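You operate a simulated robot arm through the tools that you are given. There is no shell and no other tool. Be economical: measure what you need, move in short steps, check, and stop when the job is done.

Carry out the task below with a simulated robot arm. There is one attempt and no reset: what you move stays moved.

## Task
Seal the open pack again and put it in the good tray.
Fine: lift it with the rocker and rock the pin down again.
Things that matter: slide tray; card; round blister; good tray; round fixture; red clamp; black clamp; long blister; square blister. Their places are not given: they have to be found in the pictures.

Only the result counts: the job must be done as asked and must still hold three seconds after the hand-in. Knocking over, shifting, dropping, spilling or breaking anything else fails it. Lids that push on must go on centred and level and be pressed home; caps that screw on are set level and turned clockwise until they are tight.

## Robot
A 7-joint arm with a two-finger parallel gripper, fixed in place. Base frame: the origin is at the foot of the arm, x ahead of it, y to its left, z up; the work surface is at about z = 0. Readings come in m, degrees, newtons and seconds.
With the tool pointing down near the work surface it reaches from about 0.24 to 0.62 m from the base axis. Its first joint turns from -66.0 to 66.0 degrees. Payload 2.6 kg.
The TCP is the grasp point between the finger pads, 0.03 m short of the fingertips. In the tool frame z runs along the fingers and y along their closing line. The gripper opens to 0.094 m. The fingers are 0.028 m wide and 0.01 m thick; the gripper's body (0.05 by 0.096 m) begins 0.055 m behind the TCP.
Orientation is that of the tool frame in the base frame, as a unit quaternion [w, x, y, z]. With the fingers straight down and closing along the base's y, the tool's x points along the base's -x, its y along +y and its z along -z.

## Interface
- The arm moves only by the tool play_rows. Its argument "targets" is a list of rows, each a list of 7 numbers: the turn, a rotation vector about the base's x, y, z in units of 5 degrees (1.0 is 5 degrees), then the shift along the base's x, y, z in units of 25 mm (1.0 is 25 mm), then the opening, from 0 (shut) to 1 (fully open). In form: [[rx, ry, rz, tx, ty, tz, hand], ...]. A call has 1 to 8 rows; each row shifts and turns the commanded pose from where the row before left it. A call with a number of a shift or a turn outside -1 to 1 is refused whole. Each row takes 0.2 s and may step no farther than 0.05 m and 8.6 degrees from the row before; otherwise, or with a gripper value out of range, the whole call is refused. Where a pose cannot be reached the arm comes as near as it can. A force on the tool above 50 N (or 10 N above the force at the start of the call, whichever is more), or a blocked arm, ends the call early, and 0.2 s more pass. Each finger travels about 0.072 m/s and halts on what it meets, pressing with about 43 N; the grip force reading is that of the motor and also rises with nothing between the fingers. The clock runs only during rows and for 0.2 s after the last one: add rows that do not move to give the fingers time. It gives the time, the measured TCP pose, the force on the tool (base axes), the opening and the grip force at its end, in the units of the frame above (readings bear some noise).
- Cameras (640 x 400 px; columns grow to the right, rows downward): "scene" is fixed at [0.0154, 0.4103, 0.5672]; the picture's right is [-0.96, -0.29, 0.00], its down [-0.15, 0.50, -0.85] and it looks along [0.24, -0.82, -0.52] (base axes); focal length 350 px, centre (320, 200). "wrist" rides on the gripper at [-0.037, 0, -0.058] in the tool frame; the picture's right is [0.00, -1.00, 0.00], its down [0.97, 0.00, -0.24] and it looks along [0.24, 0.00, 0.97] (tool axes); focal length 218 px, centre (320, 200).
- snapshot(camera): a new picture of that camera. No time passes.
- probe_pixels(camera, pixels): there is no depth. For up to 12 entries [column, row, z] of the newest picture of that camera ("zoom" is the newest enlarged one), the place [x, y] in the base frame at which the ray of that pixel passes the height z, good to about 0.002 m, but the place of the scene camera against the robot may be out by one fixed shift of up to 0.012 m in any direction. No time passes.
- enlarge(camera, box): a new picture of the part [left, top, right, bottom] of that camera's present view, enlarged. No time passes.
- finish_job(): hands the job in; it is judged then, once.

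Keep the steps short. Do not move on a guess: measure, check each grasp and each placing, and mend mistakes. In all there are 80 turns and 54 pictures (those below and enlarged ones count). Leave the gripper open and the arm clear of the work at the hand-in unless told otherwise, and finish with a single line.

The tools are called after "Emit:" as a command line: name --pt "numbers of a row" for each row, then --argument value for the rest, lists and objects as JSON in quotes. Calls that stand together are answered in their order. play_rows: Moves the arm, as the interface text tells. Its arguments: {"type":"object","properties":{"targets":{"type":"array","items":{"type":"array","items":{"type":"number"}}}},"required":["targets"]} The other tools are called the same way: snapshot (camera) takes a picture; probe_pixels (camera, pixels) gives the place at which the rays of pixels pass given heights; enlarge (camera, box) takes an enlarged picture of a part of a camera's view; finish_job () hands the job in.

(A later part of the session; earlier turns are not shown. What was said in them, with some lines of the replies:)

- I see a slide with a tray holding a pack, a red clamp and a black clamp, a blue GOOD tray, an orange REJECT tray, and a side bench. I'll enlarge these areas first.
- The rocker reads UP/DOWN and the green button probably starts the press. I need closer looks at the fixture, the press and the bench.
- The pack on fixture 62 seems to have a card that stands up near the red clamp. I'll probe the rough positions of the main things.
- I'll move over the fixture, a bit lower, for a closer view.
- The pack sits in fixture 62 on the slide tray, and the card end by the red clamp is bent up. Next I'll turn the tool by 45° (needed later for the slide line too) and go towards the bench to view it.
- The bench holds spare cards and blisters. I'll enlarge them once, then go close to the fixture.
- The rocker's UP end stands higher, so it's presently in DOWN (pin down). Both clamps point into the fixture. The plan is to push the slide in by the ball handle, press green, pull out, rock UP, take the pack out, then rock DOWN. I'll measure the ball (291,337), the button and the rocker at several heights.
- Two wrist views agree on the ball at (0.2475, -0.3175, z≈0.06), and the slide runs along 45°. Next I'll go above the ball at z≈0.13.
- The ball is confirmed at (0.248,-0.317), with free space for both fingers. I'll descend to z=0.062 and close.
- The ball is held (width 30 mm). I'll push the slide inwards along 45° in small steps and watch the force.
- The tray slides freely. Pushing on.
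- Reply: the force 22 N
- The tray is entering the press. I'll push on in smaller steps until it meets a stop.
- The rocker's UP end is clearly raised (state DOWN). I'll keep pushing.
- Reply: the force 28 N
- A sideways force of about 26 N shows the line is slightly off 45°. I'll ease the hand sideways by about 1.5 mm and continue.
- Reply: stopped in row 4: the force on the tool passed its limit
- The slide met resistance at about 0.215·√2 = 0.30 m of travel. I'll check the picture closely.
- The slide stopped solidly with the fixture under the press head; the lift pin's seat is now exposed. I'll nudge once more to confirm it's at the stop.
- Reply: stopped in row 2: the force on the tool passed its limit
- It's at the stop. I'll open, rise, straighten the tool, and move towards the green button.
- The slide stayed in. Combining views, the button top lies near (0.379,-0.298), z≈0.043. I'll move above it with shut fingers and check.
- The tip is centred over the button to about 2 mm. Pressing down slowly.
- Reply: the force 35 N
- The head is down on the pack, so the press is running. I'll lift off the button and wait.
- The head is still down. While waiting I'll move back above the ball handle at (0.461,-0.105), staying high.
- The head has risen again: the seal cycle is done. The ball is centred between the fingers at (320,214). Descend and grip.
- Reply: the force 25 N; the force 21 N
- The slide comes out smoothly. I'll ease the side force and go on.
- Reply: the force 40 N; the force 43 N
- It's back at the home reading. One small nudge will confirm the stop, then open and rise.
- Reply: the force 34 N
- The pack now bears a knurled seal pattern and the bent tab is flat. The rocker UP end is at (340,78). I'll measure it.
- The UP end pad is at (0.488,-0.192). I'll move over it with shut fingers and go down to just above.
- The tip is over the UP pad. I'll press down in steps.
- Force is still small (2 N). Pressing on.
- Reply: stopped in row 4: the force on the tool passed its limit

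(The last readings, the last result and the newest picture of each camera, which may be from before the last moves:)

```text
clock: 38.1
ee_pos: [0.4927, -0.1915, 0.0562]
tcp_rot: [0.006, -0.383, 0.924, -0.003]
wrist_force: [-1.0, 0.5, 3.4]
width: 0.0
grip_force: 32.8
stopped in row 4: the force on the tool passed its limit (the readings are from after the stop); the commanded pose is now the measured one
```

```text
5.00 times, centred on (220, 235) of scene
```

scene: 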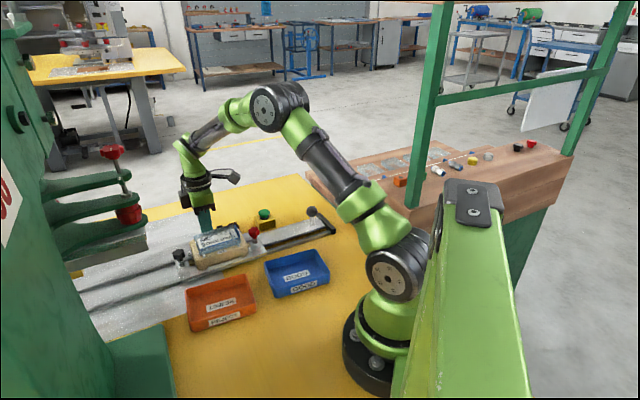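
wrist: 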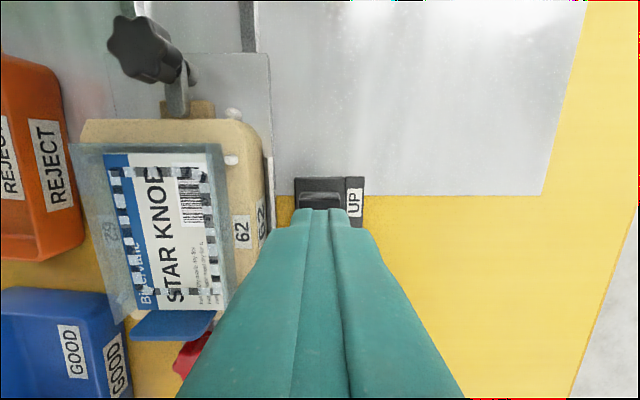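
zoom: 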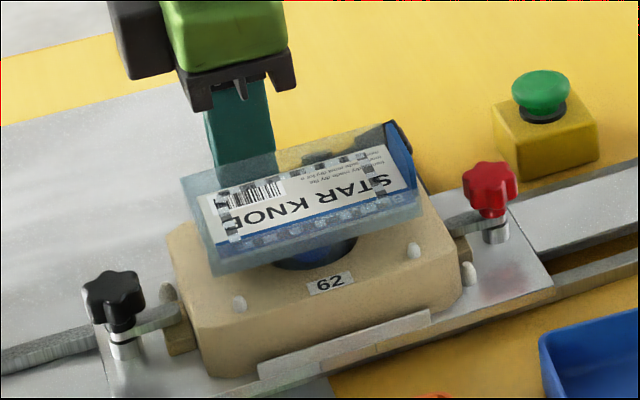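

The pack is lifted and the round dome shows under it. I'll rise, open the hand and view the pack from above.

Emit:
play_rows --pt "0 0 0 0 0 1 0" --pt "0 0 0 0 0 1 0" --pt "0 0 0 0 0 1 0" --pt "0 0 0 0 0 1 0.3" --pt "0 0 0 -0.7 0.3 0.6 0.7" --pt "0 0 0 -0.7 0.5 0 1" --pt "0 0 0 -0.8 0.9 0 1" --pt "0 0 0 0 0 0 1"

Emit:
snapshot --camera "wrist"

```text
clock: 39.9
ee_pos: [0.4371, -0.1491, 0.1699]
tcp_rot: [0.005, -0.382, 0.924, -0.003]
wrist_force: [0.3, 0.7, -0.3]
width: 0.0941
grip_force: 0.2
```

```text
10 pictures are left
```

wrist: 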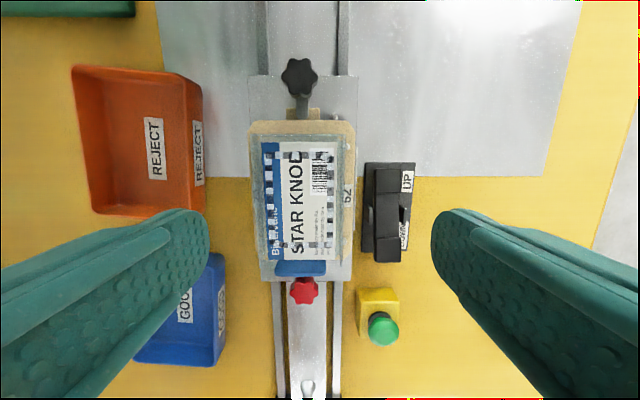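

Emit:
enlarge --camera "wrist" --box '[220, 100, 390, 310]'

Emit:
probe_pixels --camera "scene" --pixels '[[198, 245, 0.08], [198, 245, 0.09], [198, 245, 0.1], [239, 234, 0.08], [239, 234, 0.09], [239, 234, 0.1]]'

```text
1.90 times, centred on (305, 205) of wrist
```

zoom: 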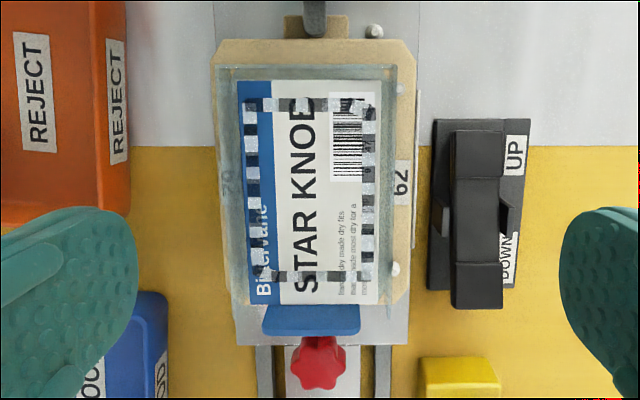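

```text
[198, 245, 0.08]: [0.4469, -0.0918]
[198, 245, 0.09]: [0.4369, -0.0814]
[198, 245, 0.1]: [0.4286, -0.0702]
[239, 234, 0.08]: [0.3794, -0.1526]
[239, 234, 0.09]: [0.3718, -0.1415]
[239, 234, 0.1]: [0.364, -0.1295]
```

Emit:
probe_pixels --camera "scene" --pixels '[[198.6, 248.5, 0.07], [198.6, 248.5, 0.08], [198.6, 248.5, 0.09], [240.4, 236.5, 0.07], [240.4, 236.5, 0.08], [240.4, 236.5, 0.09]]'

Emit:
probe_pixels --camera "wrist" --pixels '[[250.8, 134, 0.07], [250.8, 134, 0.08], [250.8, 134, 0.09], [258.7, 260.3, 0.07], [258.7, 260.3, 0.08], [258.7, 260.3, 0.09], [345.5, 134, 0.08], [339.2, 259.5, 0.08], [298.8, 194.5, 0.08], [298.8, 194.5, 0.09]]'

```text
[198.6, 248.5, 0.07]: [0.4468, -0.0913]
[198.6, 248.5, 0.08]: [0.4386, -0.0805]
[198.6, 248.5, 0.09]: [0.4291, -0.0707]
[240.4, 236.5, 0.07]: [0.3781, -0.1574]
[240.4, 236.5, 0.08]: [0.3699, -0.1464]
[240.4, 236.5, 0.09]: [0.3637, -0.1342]
```

```text
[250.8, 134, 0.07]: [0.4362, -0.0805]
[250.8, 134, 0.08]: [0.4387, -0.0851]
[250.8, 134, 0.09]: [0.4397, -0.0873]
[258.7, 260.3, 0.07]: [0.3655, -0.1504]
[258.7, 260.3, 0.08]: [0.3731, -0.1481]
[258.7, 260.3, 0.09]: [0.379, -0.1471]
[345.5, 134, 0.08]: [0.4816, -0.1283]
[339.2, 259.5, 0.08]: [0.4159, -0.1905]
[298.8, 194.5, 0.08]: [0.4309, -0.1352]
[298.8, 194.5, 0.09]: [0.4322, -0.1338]
```

The flange is about 61 mm wide, centred at (0.427,-0.138), z≈0.073, with the fixture top ≈0.057. I'll go down with open fingers to TCP z≈0.095 (tips ≈0.065, above the fixture) and check.

Emit:
play_rows --pt "0 0 0 -0.39 0.44 0 1" --pt "0 0 0 0 0 -1 1" --pt "0 0 0 0 0 -1 1" --pt "0 0 0 0 0 -0.95 1"

Emit:
enlarge --camera "scene" --box '[160, 185, 280, 275]'

```text
clock: 40.9
ee_pos: [0.4259, -0.1387, 0.0968]
tcp_rot: [0.008, -0.382, 0.924, -0.003]
wrist_force: [-0.3, 0.8, -0.3]
width: 0.0942
grip_force: 0.1
```

```text
4.44 times, centred on (220, 230) of scene
```

zoom: 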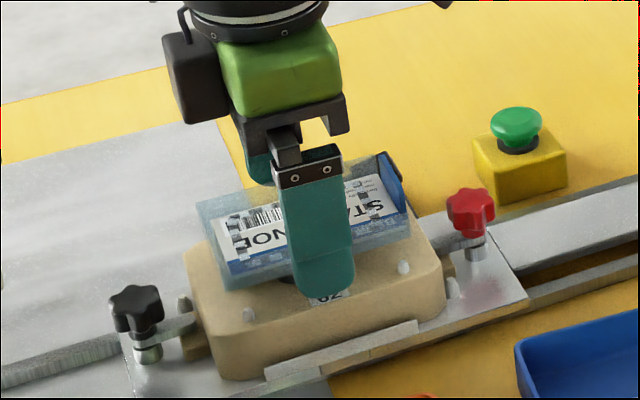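

The tips straddle the pack, just below the flange (flange bottom ≈0.070, fixture top ≈0.056). I'll lower 6 mm and close gently.

Emit:
play_rows --pt "0 0 0 0.03 0 -0.24 1" --pt "0 0 0 0 0 0 0.55" --pt "0 0 0 0 0 0 0.55" --pt "0 0 0 0 0 0 0.55"

Emit:
enlarge --camera "scene" --box '[160, 185, 280, 275]'

```text
clock: 41.9
ee_pos: [0.4279, -0.1406, 0.0914]
tcp_rot: [0.006, -0.382, 0.924, -0.003]
wrist_force: [-0.1, -0.4, 0.3]
width: 0.0605
grip_force: 42.7
```

```text
4.44 times, centred on (220, 230) of scene
```

zoom: 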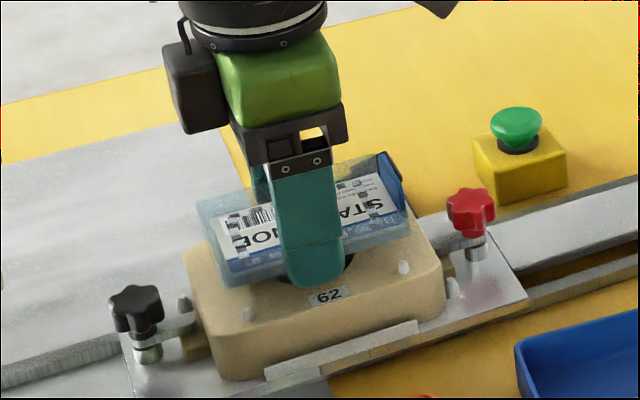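

The flange is held (60.5 mm, 43 N). Lifting straight up, slowly.

Emit:
play_rows --pt "0 0 0 0 0 0.3 0.5" --pt "0 0 0 0 0 0.5 0.5" --pt "0 0 0 0 0 0.8 0.5" --pt "0 0 0 0 0 0.8 0.5" --pt "0 0 0 0 0 0.6 0.5"

Emit:
snapshot --camera "wrist"

```text
clock: 43.1
ee_pos: [0.428, -0.1392, 0.1672]
tcp_rot: [0.006, -0.383, 0.924, -0.002]
wrist_force: [-0.3, 0.7, -1.7]
width: 0.0608
grip_force: 43.0
```

```text
6 pictures are left
```

wrist: 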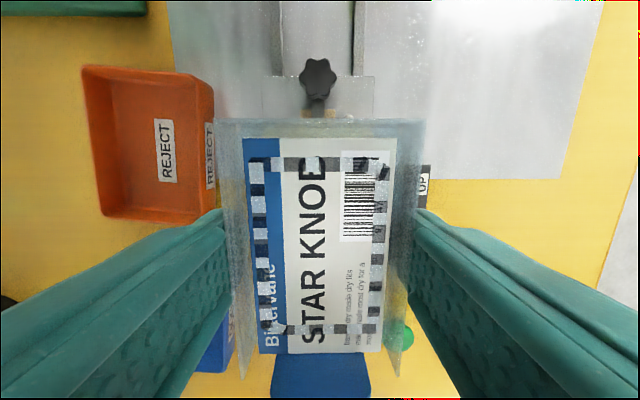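

The pack is held level. I'll view it from the side to see the depth of its dome and the tray height.

Emit:
enlarge --camera "scene" --box '[160, 170, 340, 310]'

```text
2.86 times, centred on (250, 240) of scene
```

zoom: 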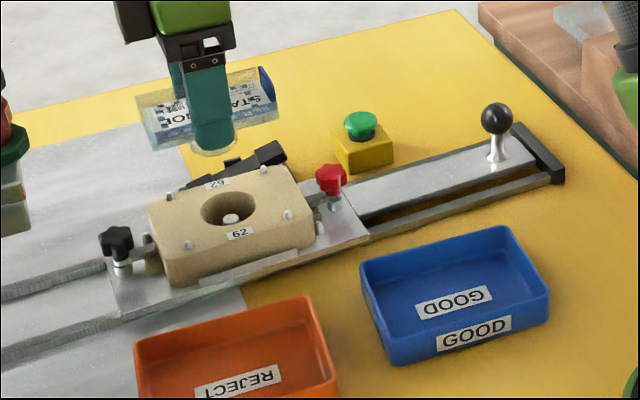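

The dome hangs about 26 mm under the flange, and the fingers fit the tray only tightly, so I need the tray's rim measured well. I'll carry the pack high to (0.275,-0.276), where the tray will be seen left of it.

Emit:
play_rows --pt "0 0 0 -0.87 -0.78 0.2 0.5" --pt "0 0 0 -0.87 -0.78 0.2 0.5" --pt "0 0 0 -0.87 -0.78 0.2 0.5" --pt "0 0 0 -0.87 -0.78 0 0.5" --pt "0 0 0 -0.87 -0.78 0 0.5" --pt "0 0 0 -0.87 -0.78 0 0.5" --pt "0 0 0 -0.87 -0.78 0 0.5"

Emit:
snapshot --camera "wrist"

```text
clock: 44.7
ee_pos: [0.2747, -0.2751, 0.1812]
tcp_rot: [0.006, -0.382, 0.924, -0.003]
wrist_force: [-0.6, 0.2, -1.2]
width: 0.0609
grip_force: 42.9
```

```text
4 pictures are left
```

wrist: 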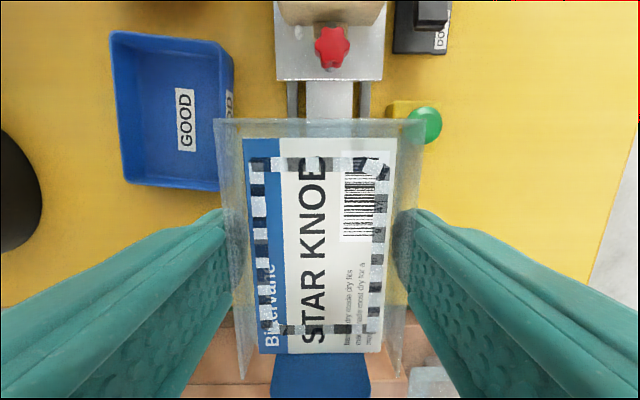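

Emit:
enlarge --camera "wrist" --box '[90, 10, 260, 210]'

```text
2.00 times, centred on (175, 110) of wrist
```

zoom: 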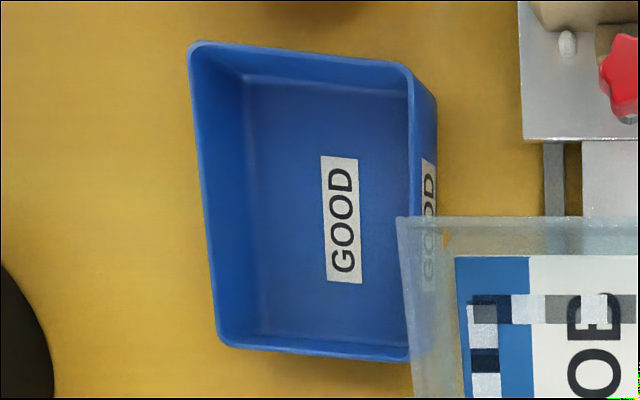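

Emit:
probe_pixels --camera "zoom" --pixels '[[189, 42, 0.033], [412, 65, 0.033], [411, 362, 0.033], [218, 347, 0.033], [241, 82, 0.003], [262, 336, 0.003], [436, 98, 0.0], [196, 49, 0.033], [407, 72, 0.033], [405, 355, 0.033], [224, 342, 0.033]]'

```text
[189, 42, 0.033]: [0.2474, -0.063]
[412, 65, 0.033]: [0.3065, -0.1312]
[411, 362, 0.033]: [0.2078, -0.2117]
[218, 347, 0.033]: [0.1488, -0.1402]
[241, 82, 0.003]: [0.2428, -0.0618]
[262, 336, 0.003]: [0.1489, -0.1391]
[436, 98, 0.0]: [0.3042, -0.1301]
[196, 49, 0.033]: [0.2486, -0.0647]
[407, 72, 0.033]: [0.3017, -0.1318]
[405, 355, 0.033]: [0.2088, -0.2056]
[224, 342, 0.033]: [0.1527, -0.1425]
```

The tray rim is 0.090×0.126 m at z≈0.033, centred at (0.2276,-0.1365), with its long side at about 39°. I'll carry the pack over it at height and turn by -6°.

Emit:
play_rows --pt "0 0 -0.2 -0.314 0.924 0 0.5" --pt "0 0 -0.2 -0.314 0.924 0 0.5" --pt "0 0 -0.2 -0.314 0.924 0 0.5" --pt "0 0 -0.2 -0.314 0.924 0 0.5" --pt "0 0 -0.2 -0.314 0.924 0 0.5" --pt "0 0 -0.2 -0.314 0.924 -0.3 0.5" --pt "0 0 0 0 0 -1 0.5" --pt "0 0 0 0 0 -1 0.5"

```text
clock: 46.5
ee_pos: [0.2272, -0.1367, 0.1221]
tcp_rot: [0.006, -0.332, 0.943, -0.003]
wrist_force: [0.3, 0.0, -0.2]
width: 0.0604
grip_force: 43.0
```

Centred. I'll lower to TCP z≈0.066 (tips ≈0.036, just over the rim), then look.

Emit:
play_rows --pt "0 0 0 0 0 -0.8 0.5" --pt "0 0 0 0 0 -0.8 0.5" --pt "0 0 0 0 0 -0.4 0.5" --pt "0 0 0 0 0 -0.24 0.5"

Emit:
enlarge --camera "scene" --box '[230, 190, 360, 310]'

```text
clock: 47.5
ee_pos: [0.2282, -0.1374, 0.0669]
tcp_rot: [0.006, -0.333, 0.943, -0.003]
wrist_force: [-0.5, -0.5, -0.3]
width: 0.0603
grip_force: 42.8
```

```text
3.33 times, centred on (295, 250) of scene
```

zoom: 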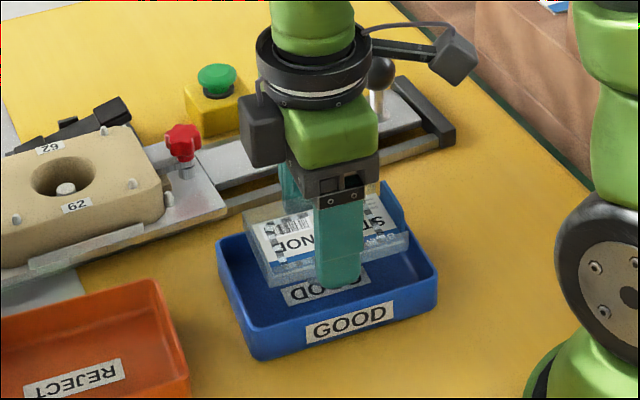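

The pack hangs centred over the tray with the tips just above the rim. I'll correct 1 mm sideways and lower in small steps, watching for any rim contact.

Emit:
play_rows --pt "0 0 0 -0.025 0.035 -0.1 0.5" --pt "0 0 0 0 0 -0.12 0.5" --pt "0 0 0 0 0 0 0.5"

```text
clock: 48.3
ee_pos: [0.2279, -0.1367, 0.0609]
tcp_rot: [0.004, -0.333, 0.943, -0.002]
wrist_force: [0.4, -0.1, -0.3]
width: 0.0603
grip_force: 42.7
```

Tips at 0.031 with no contact. A little lower.

Emit:
play_rows --pt "0 0 0 0 0 -0.1 0.5" --pt "0 0 0 0 0 -0.1 0.5" --pt "0 0 0 0 0 0 0.5"

```text
clock: 49.1
ee_pos: [0.2279, -0.1371, 0.0572]
tcp_rot: [0.006, -0.333, 0.943, -0.002]
wrist_force: [1.1, -0.3, -1.4]
width: 0.0605
grip_force: 42.9
```

Emit:
play_rows --pt "0 0 0 0 0 -0.1 0.5" --pt "0 0 0 0 0 -0.1 0.5" --pt "0 0 0 0 0 0 0.5"

```text
clock: 49.9
ee_pos: [0.2287, -0.1365, 0.053]
tcp_rot: [0.007, -0.333, 0.943, -0.004]
wrist_force: [-3.4, 5.6, 36.3]
width: 0.0605
grip_force: 43.1
```

Contact at 36 N upward, which fits the dome standing on the tray floor. I'll back off 1 mm and open just 2 mm.

Emit:
play_rows --pt "0 0 0 0 0 0.06 0.5" --pt "0 0 0 0 0 0 0.66" --pt "0 0 0 0 0 0 0.66" --pt "0 0 0 0 0 0 0.66"

```text
clock: 50.9
ee_pos: [0.2279, -0.1358, 0.0532]
tcp_rot: [0.006, -0.333, 0.943, -0.003]
wrist_force: [-0.1, 0.3, 0.7]
width: 0.0623
grip_force: 0.1
```

Released with no side force. I'll open 1–2 mm more and rise slowly.

Emit:
play_rows --pt "0 0 0 0 0 0 0.68" --pt "0 0 0 0 0 0.2 0.68" --pt "0 0 0 0 0 0.3 0.68" --pt "0 0 0 0 0 0.5 0.8" --pt "0 0 0 0 0 1 1" --pt "0 0 0 0 0 1 1" --pt "0 0 0 0 0 1 1" --pt "0 0 0 0 0 0 1"

Emit:
snapshot --camera "wrist"

```text
clock: 52.7
ee_pos: [0.2271, -0.1386, 0.1545]
tcp_rot: [0.005, -0.333, 0.943, -0.003]
wrist_force: [-0.1, -0.3, -0.8]
width: 0.0942
grip_force: 0.0
```

```text
1 pictures are left
```

wrist: 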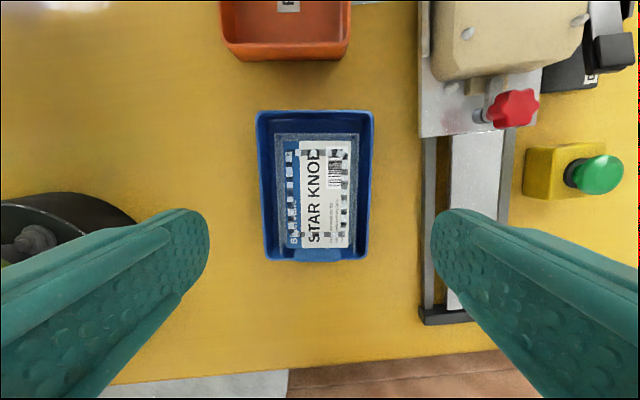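

The pack lies level in the GOOD tray. Now the rocker's DOWN pad: mirrored from the UP pad it lies at (0.442,-0.240). I'll go over with shut fingers, turned back to 45°.

Emit:
play_rows --pt "0 0 0 0 0 0.6 0.5" --pt "0 0 0.2 1 -0.3 0 0.2" --pt "0 0 0.2 1 -0.3 0 0" --pt "0 0 0.2 1 -0.5 0 0" --pt "0 0 0.2 1 -0.5 0 0" --pt "0 0 0.2 1 -0.5 0 0" --pt "0 0 0.2 1 -0.5 0 0" --pt "0 0 0 1 -0.5 0 0"

Emit:
play_rows --pt "0 0 0 1 -0.5 0 0" --pt "0 0 0 0.58 -0.4 0 0" --pt "0 0 0 0 0 -1 0" --pt "0 0 0 0 0 -1 0" --pt "0 0 0 0 0 0 0"

```text
clock: 54.5
ee_pos: [0.4023, -0.2155, 0.1694]
tcp_rot: [0.005, -0.382, 0.924, -0.002]
wrist_force: [-1.3, 0.3, -0.3]
width: 0.0
grip_force: 32.8
```

```text
clock: 55.7
ee_pos: [0.4405, -0.2356, 0.1185]
tcp_rot: [0.006, -0.383, 0.924, -0.002]
wrist_force: [-0.3, 1.6, -1.2]
width: 0.0001
grip_force: 32.6
```

Emit:
play_rows --pt "0 0 0 0.06 -0.17 -0.5 0" --pt "0 0 0 0 0 -0.5 0" --pt "0 0 0 0 0 -0.4 0" --pt "0 0 0 0 0 -0.3 0" --pt "0 0 0 0 0 -0.2 0" --pt "0 0 0 0 0 -0.2 0" --pt "0 0 0 0 0 -0.15 0"

Emit:
play_rows --pt "0 0 0 0 0 -0.15 0" --pt "0 0 0 0 0 -0.15 0" --pt "0 0 0 0 0 -0.15 0"

```text
clock: 57.3
ee_pos: [0.4439, -0.2401, 0.0626]
tcp_rot: [0.006, -0.382, 0.924, -0.003]
wrist_force: [-0.7, -0.3, 0.2]
width: 0.0
grip_force: 33.3
```

```text
clock: 58.1
ee_pos: [0.447, -0.2417, 0.0575]
tcp_rot: [0.009, -0.381, 0.925, -0.006]
wrist_force: [-1.0, -0.2, 3.4]
width: 0.0
grip_force: 32.8
stopped in row 3: the force on the tool passed its limit (the readings are from after the stop); the commanded pose is now the measured one
```

It stopped at the same depth as the UP press. I'll rise, back off, open the hand and check with the last picture.

Emit:
play_rows --pt "0 0 0 0 0 1 0" --pt "0 0 0 0 0 1 0" --pt "0 0 0 0 0 1 0.3" --pt "0 0 0 -0.6 0 1 0.7" --pt "0 0 0 -0.6 0.4 1 1" --pt "0 0 0 -0.4 0.4 0 1" --pt "0 0 0 0 0 0 1" --pt "0 0 0 0 0 0 1"

Emit:
enlarge --camera "wrist" --box '[140, 0, 440, 240]'

```text
clock: 59.9
ee_pos: [0.4052, -0.2202, 0.1829]
tcp_rot: [0.009, -0.382, 0.924, -0.005]
wrist_force: [-0.2, 0.2, -0.7]
width: 0.094
grip_force: 0.0
```

```text
1.67 times, centred on (290, 120) of wrist
```

zoom: 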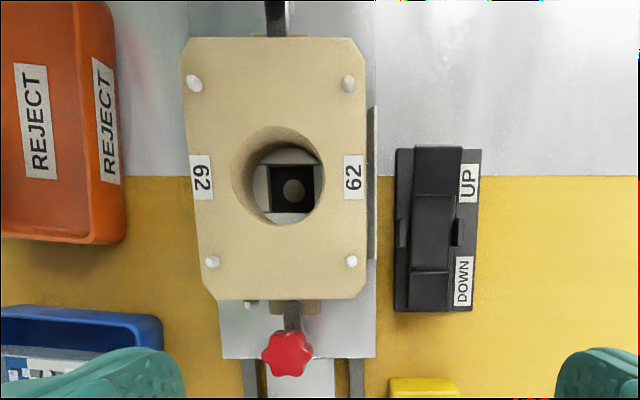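

The pin is down in the hole, the rocker's UP end stands raised again (state DOWN), the pack is in the GOOD tray and the hand is open and clear. Handing in.

Emit:
finish_job

```text
The job is handed in.
```

The pack was resealed under the press and now lies level in the good tray, with the rocker back at DOWN, the pin lowered, the hand open and the arm clear.
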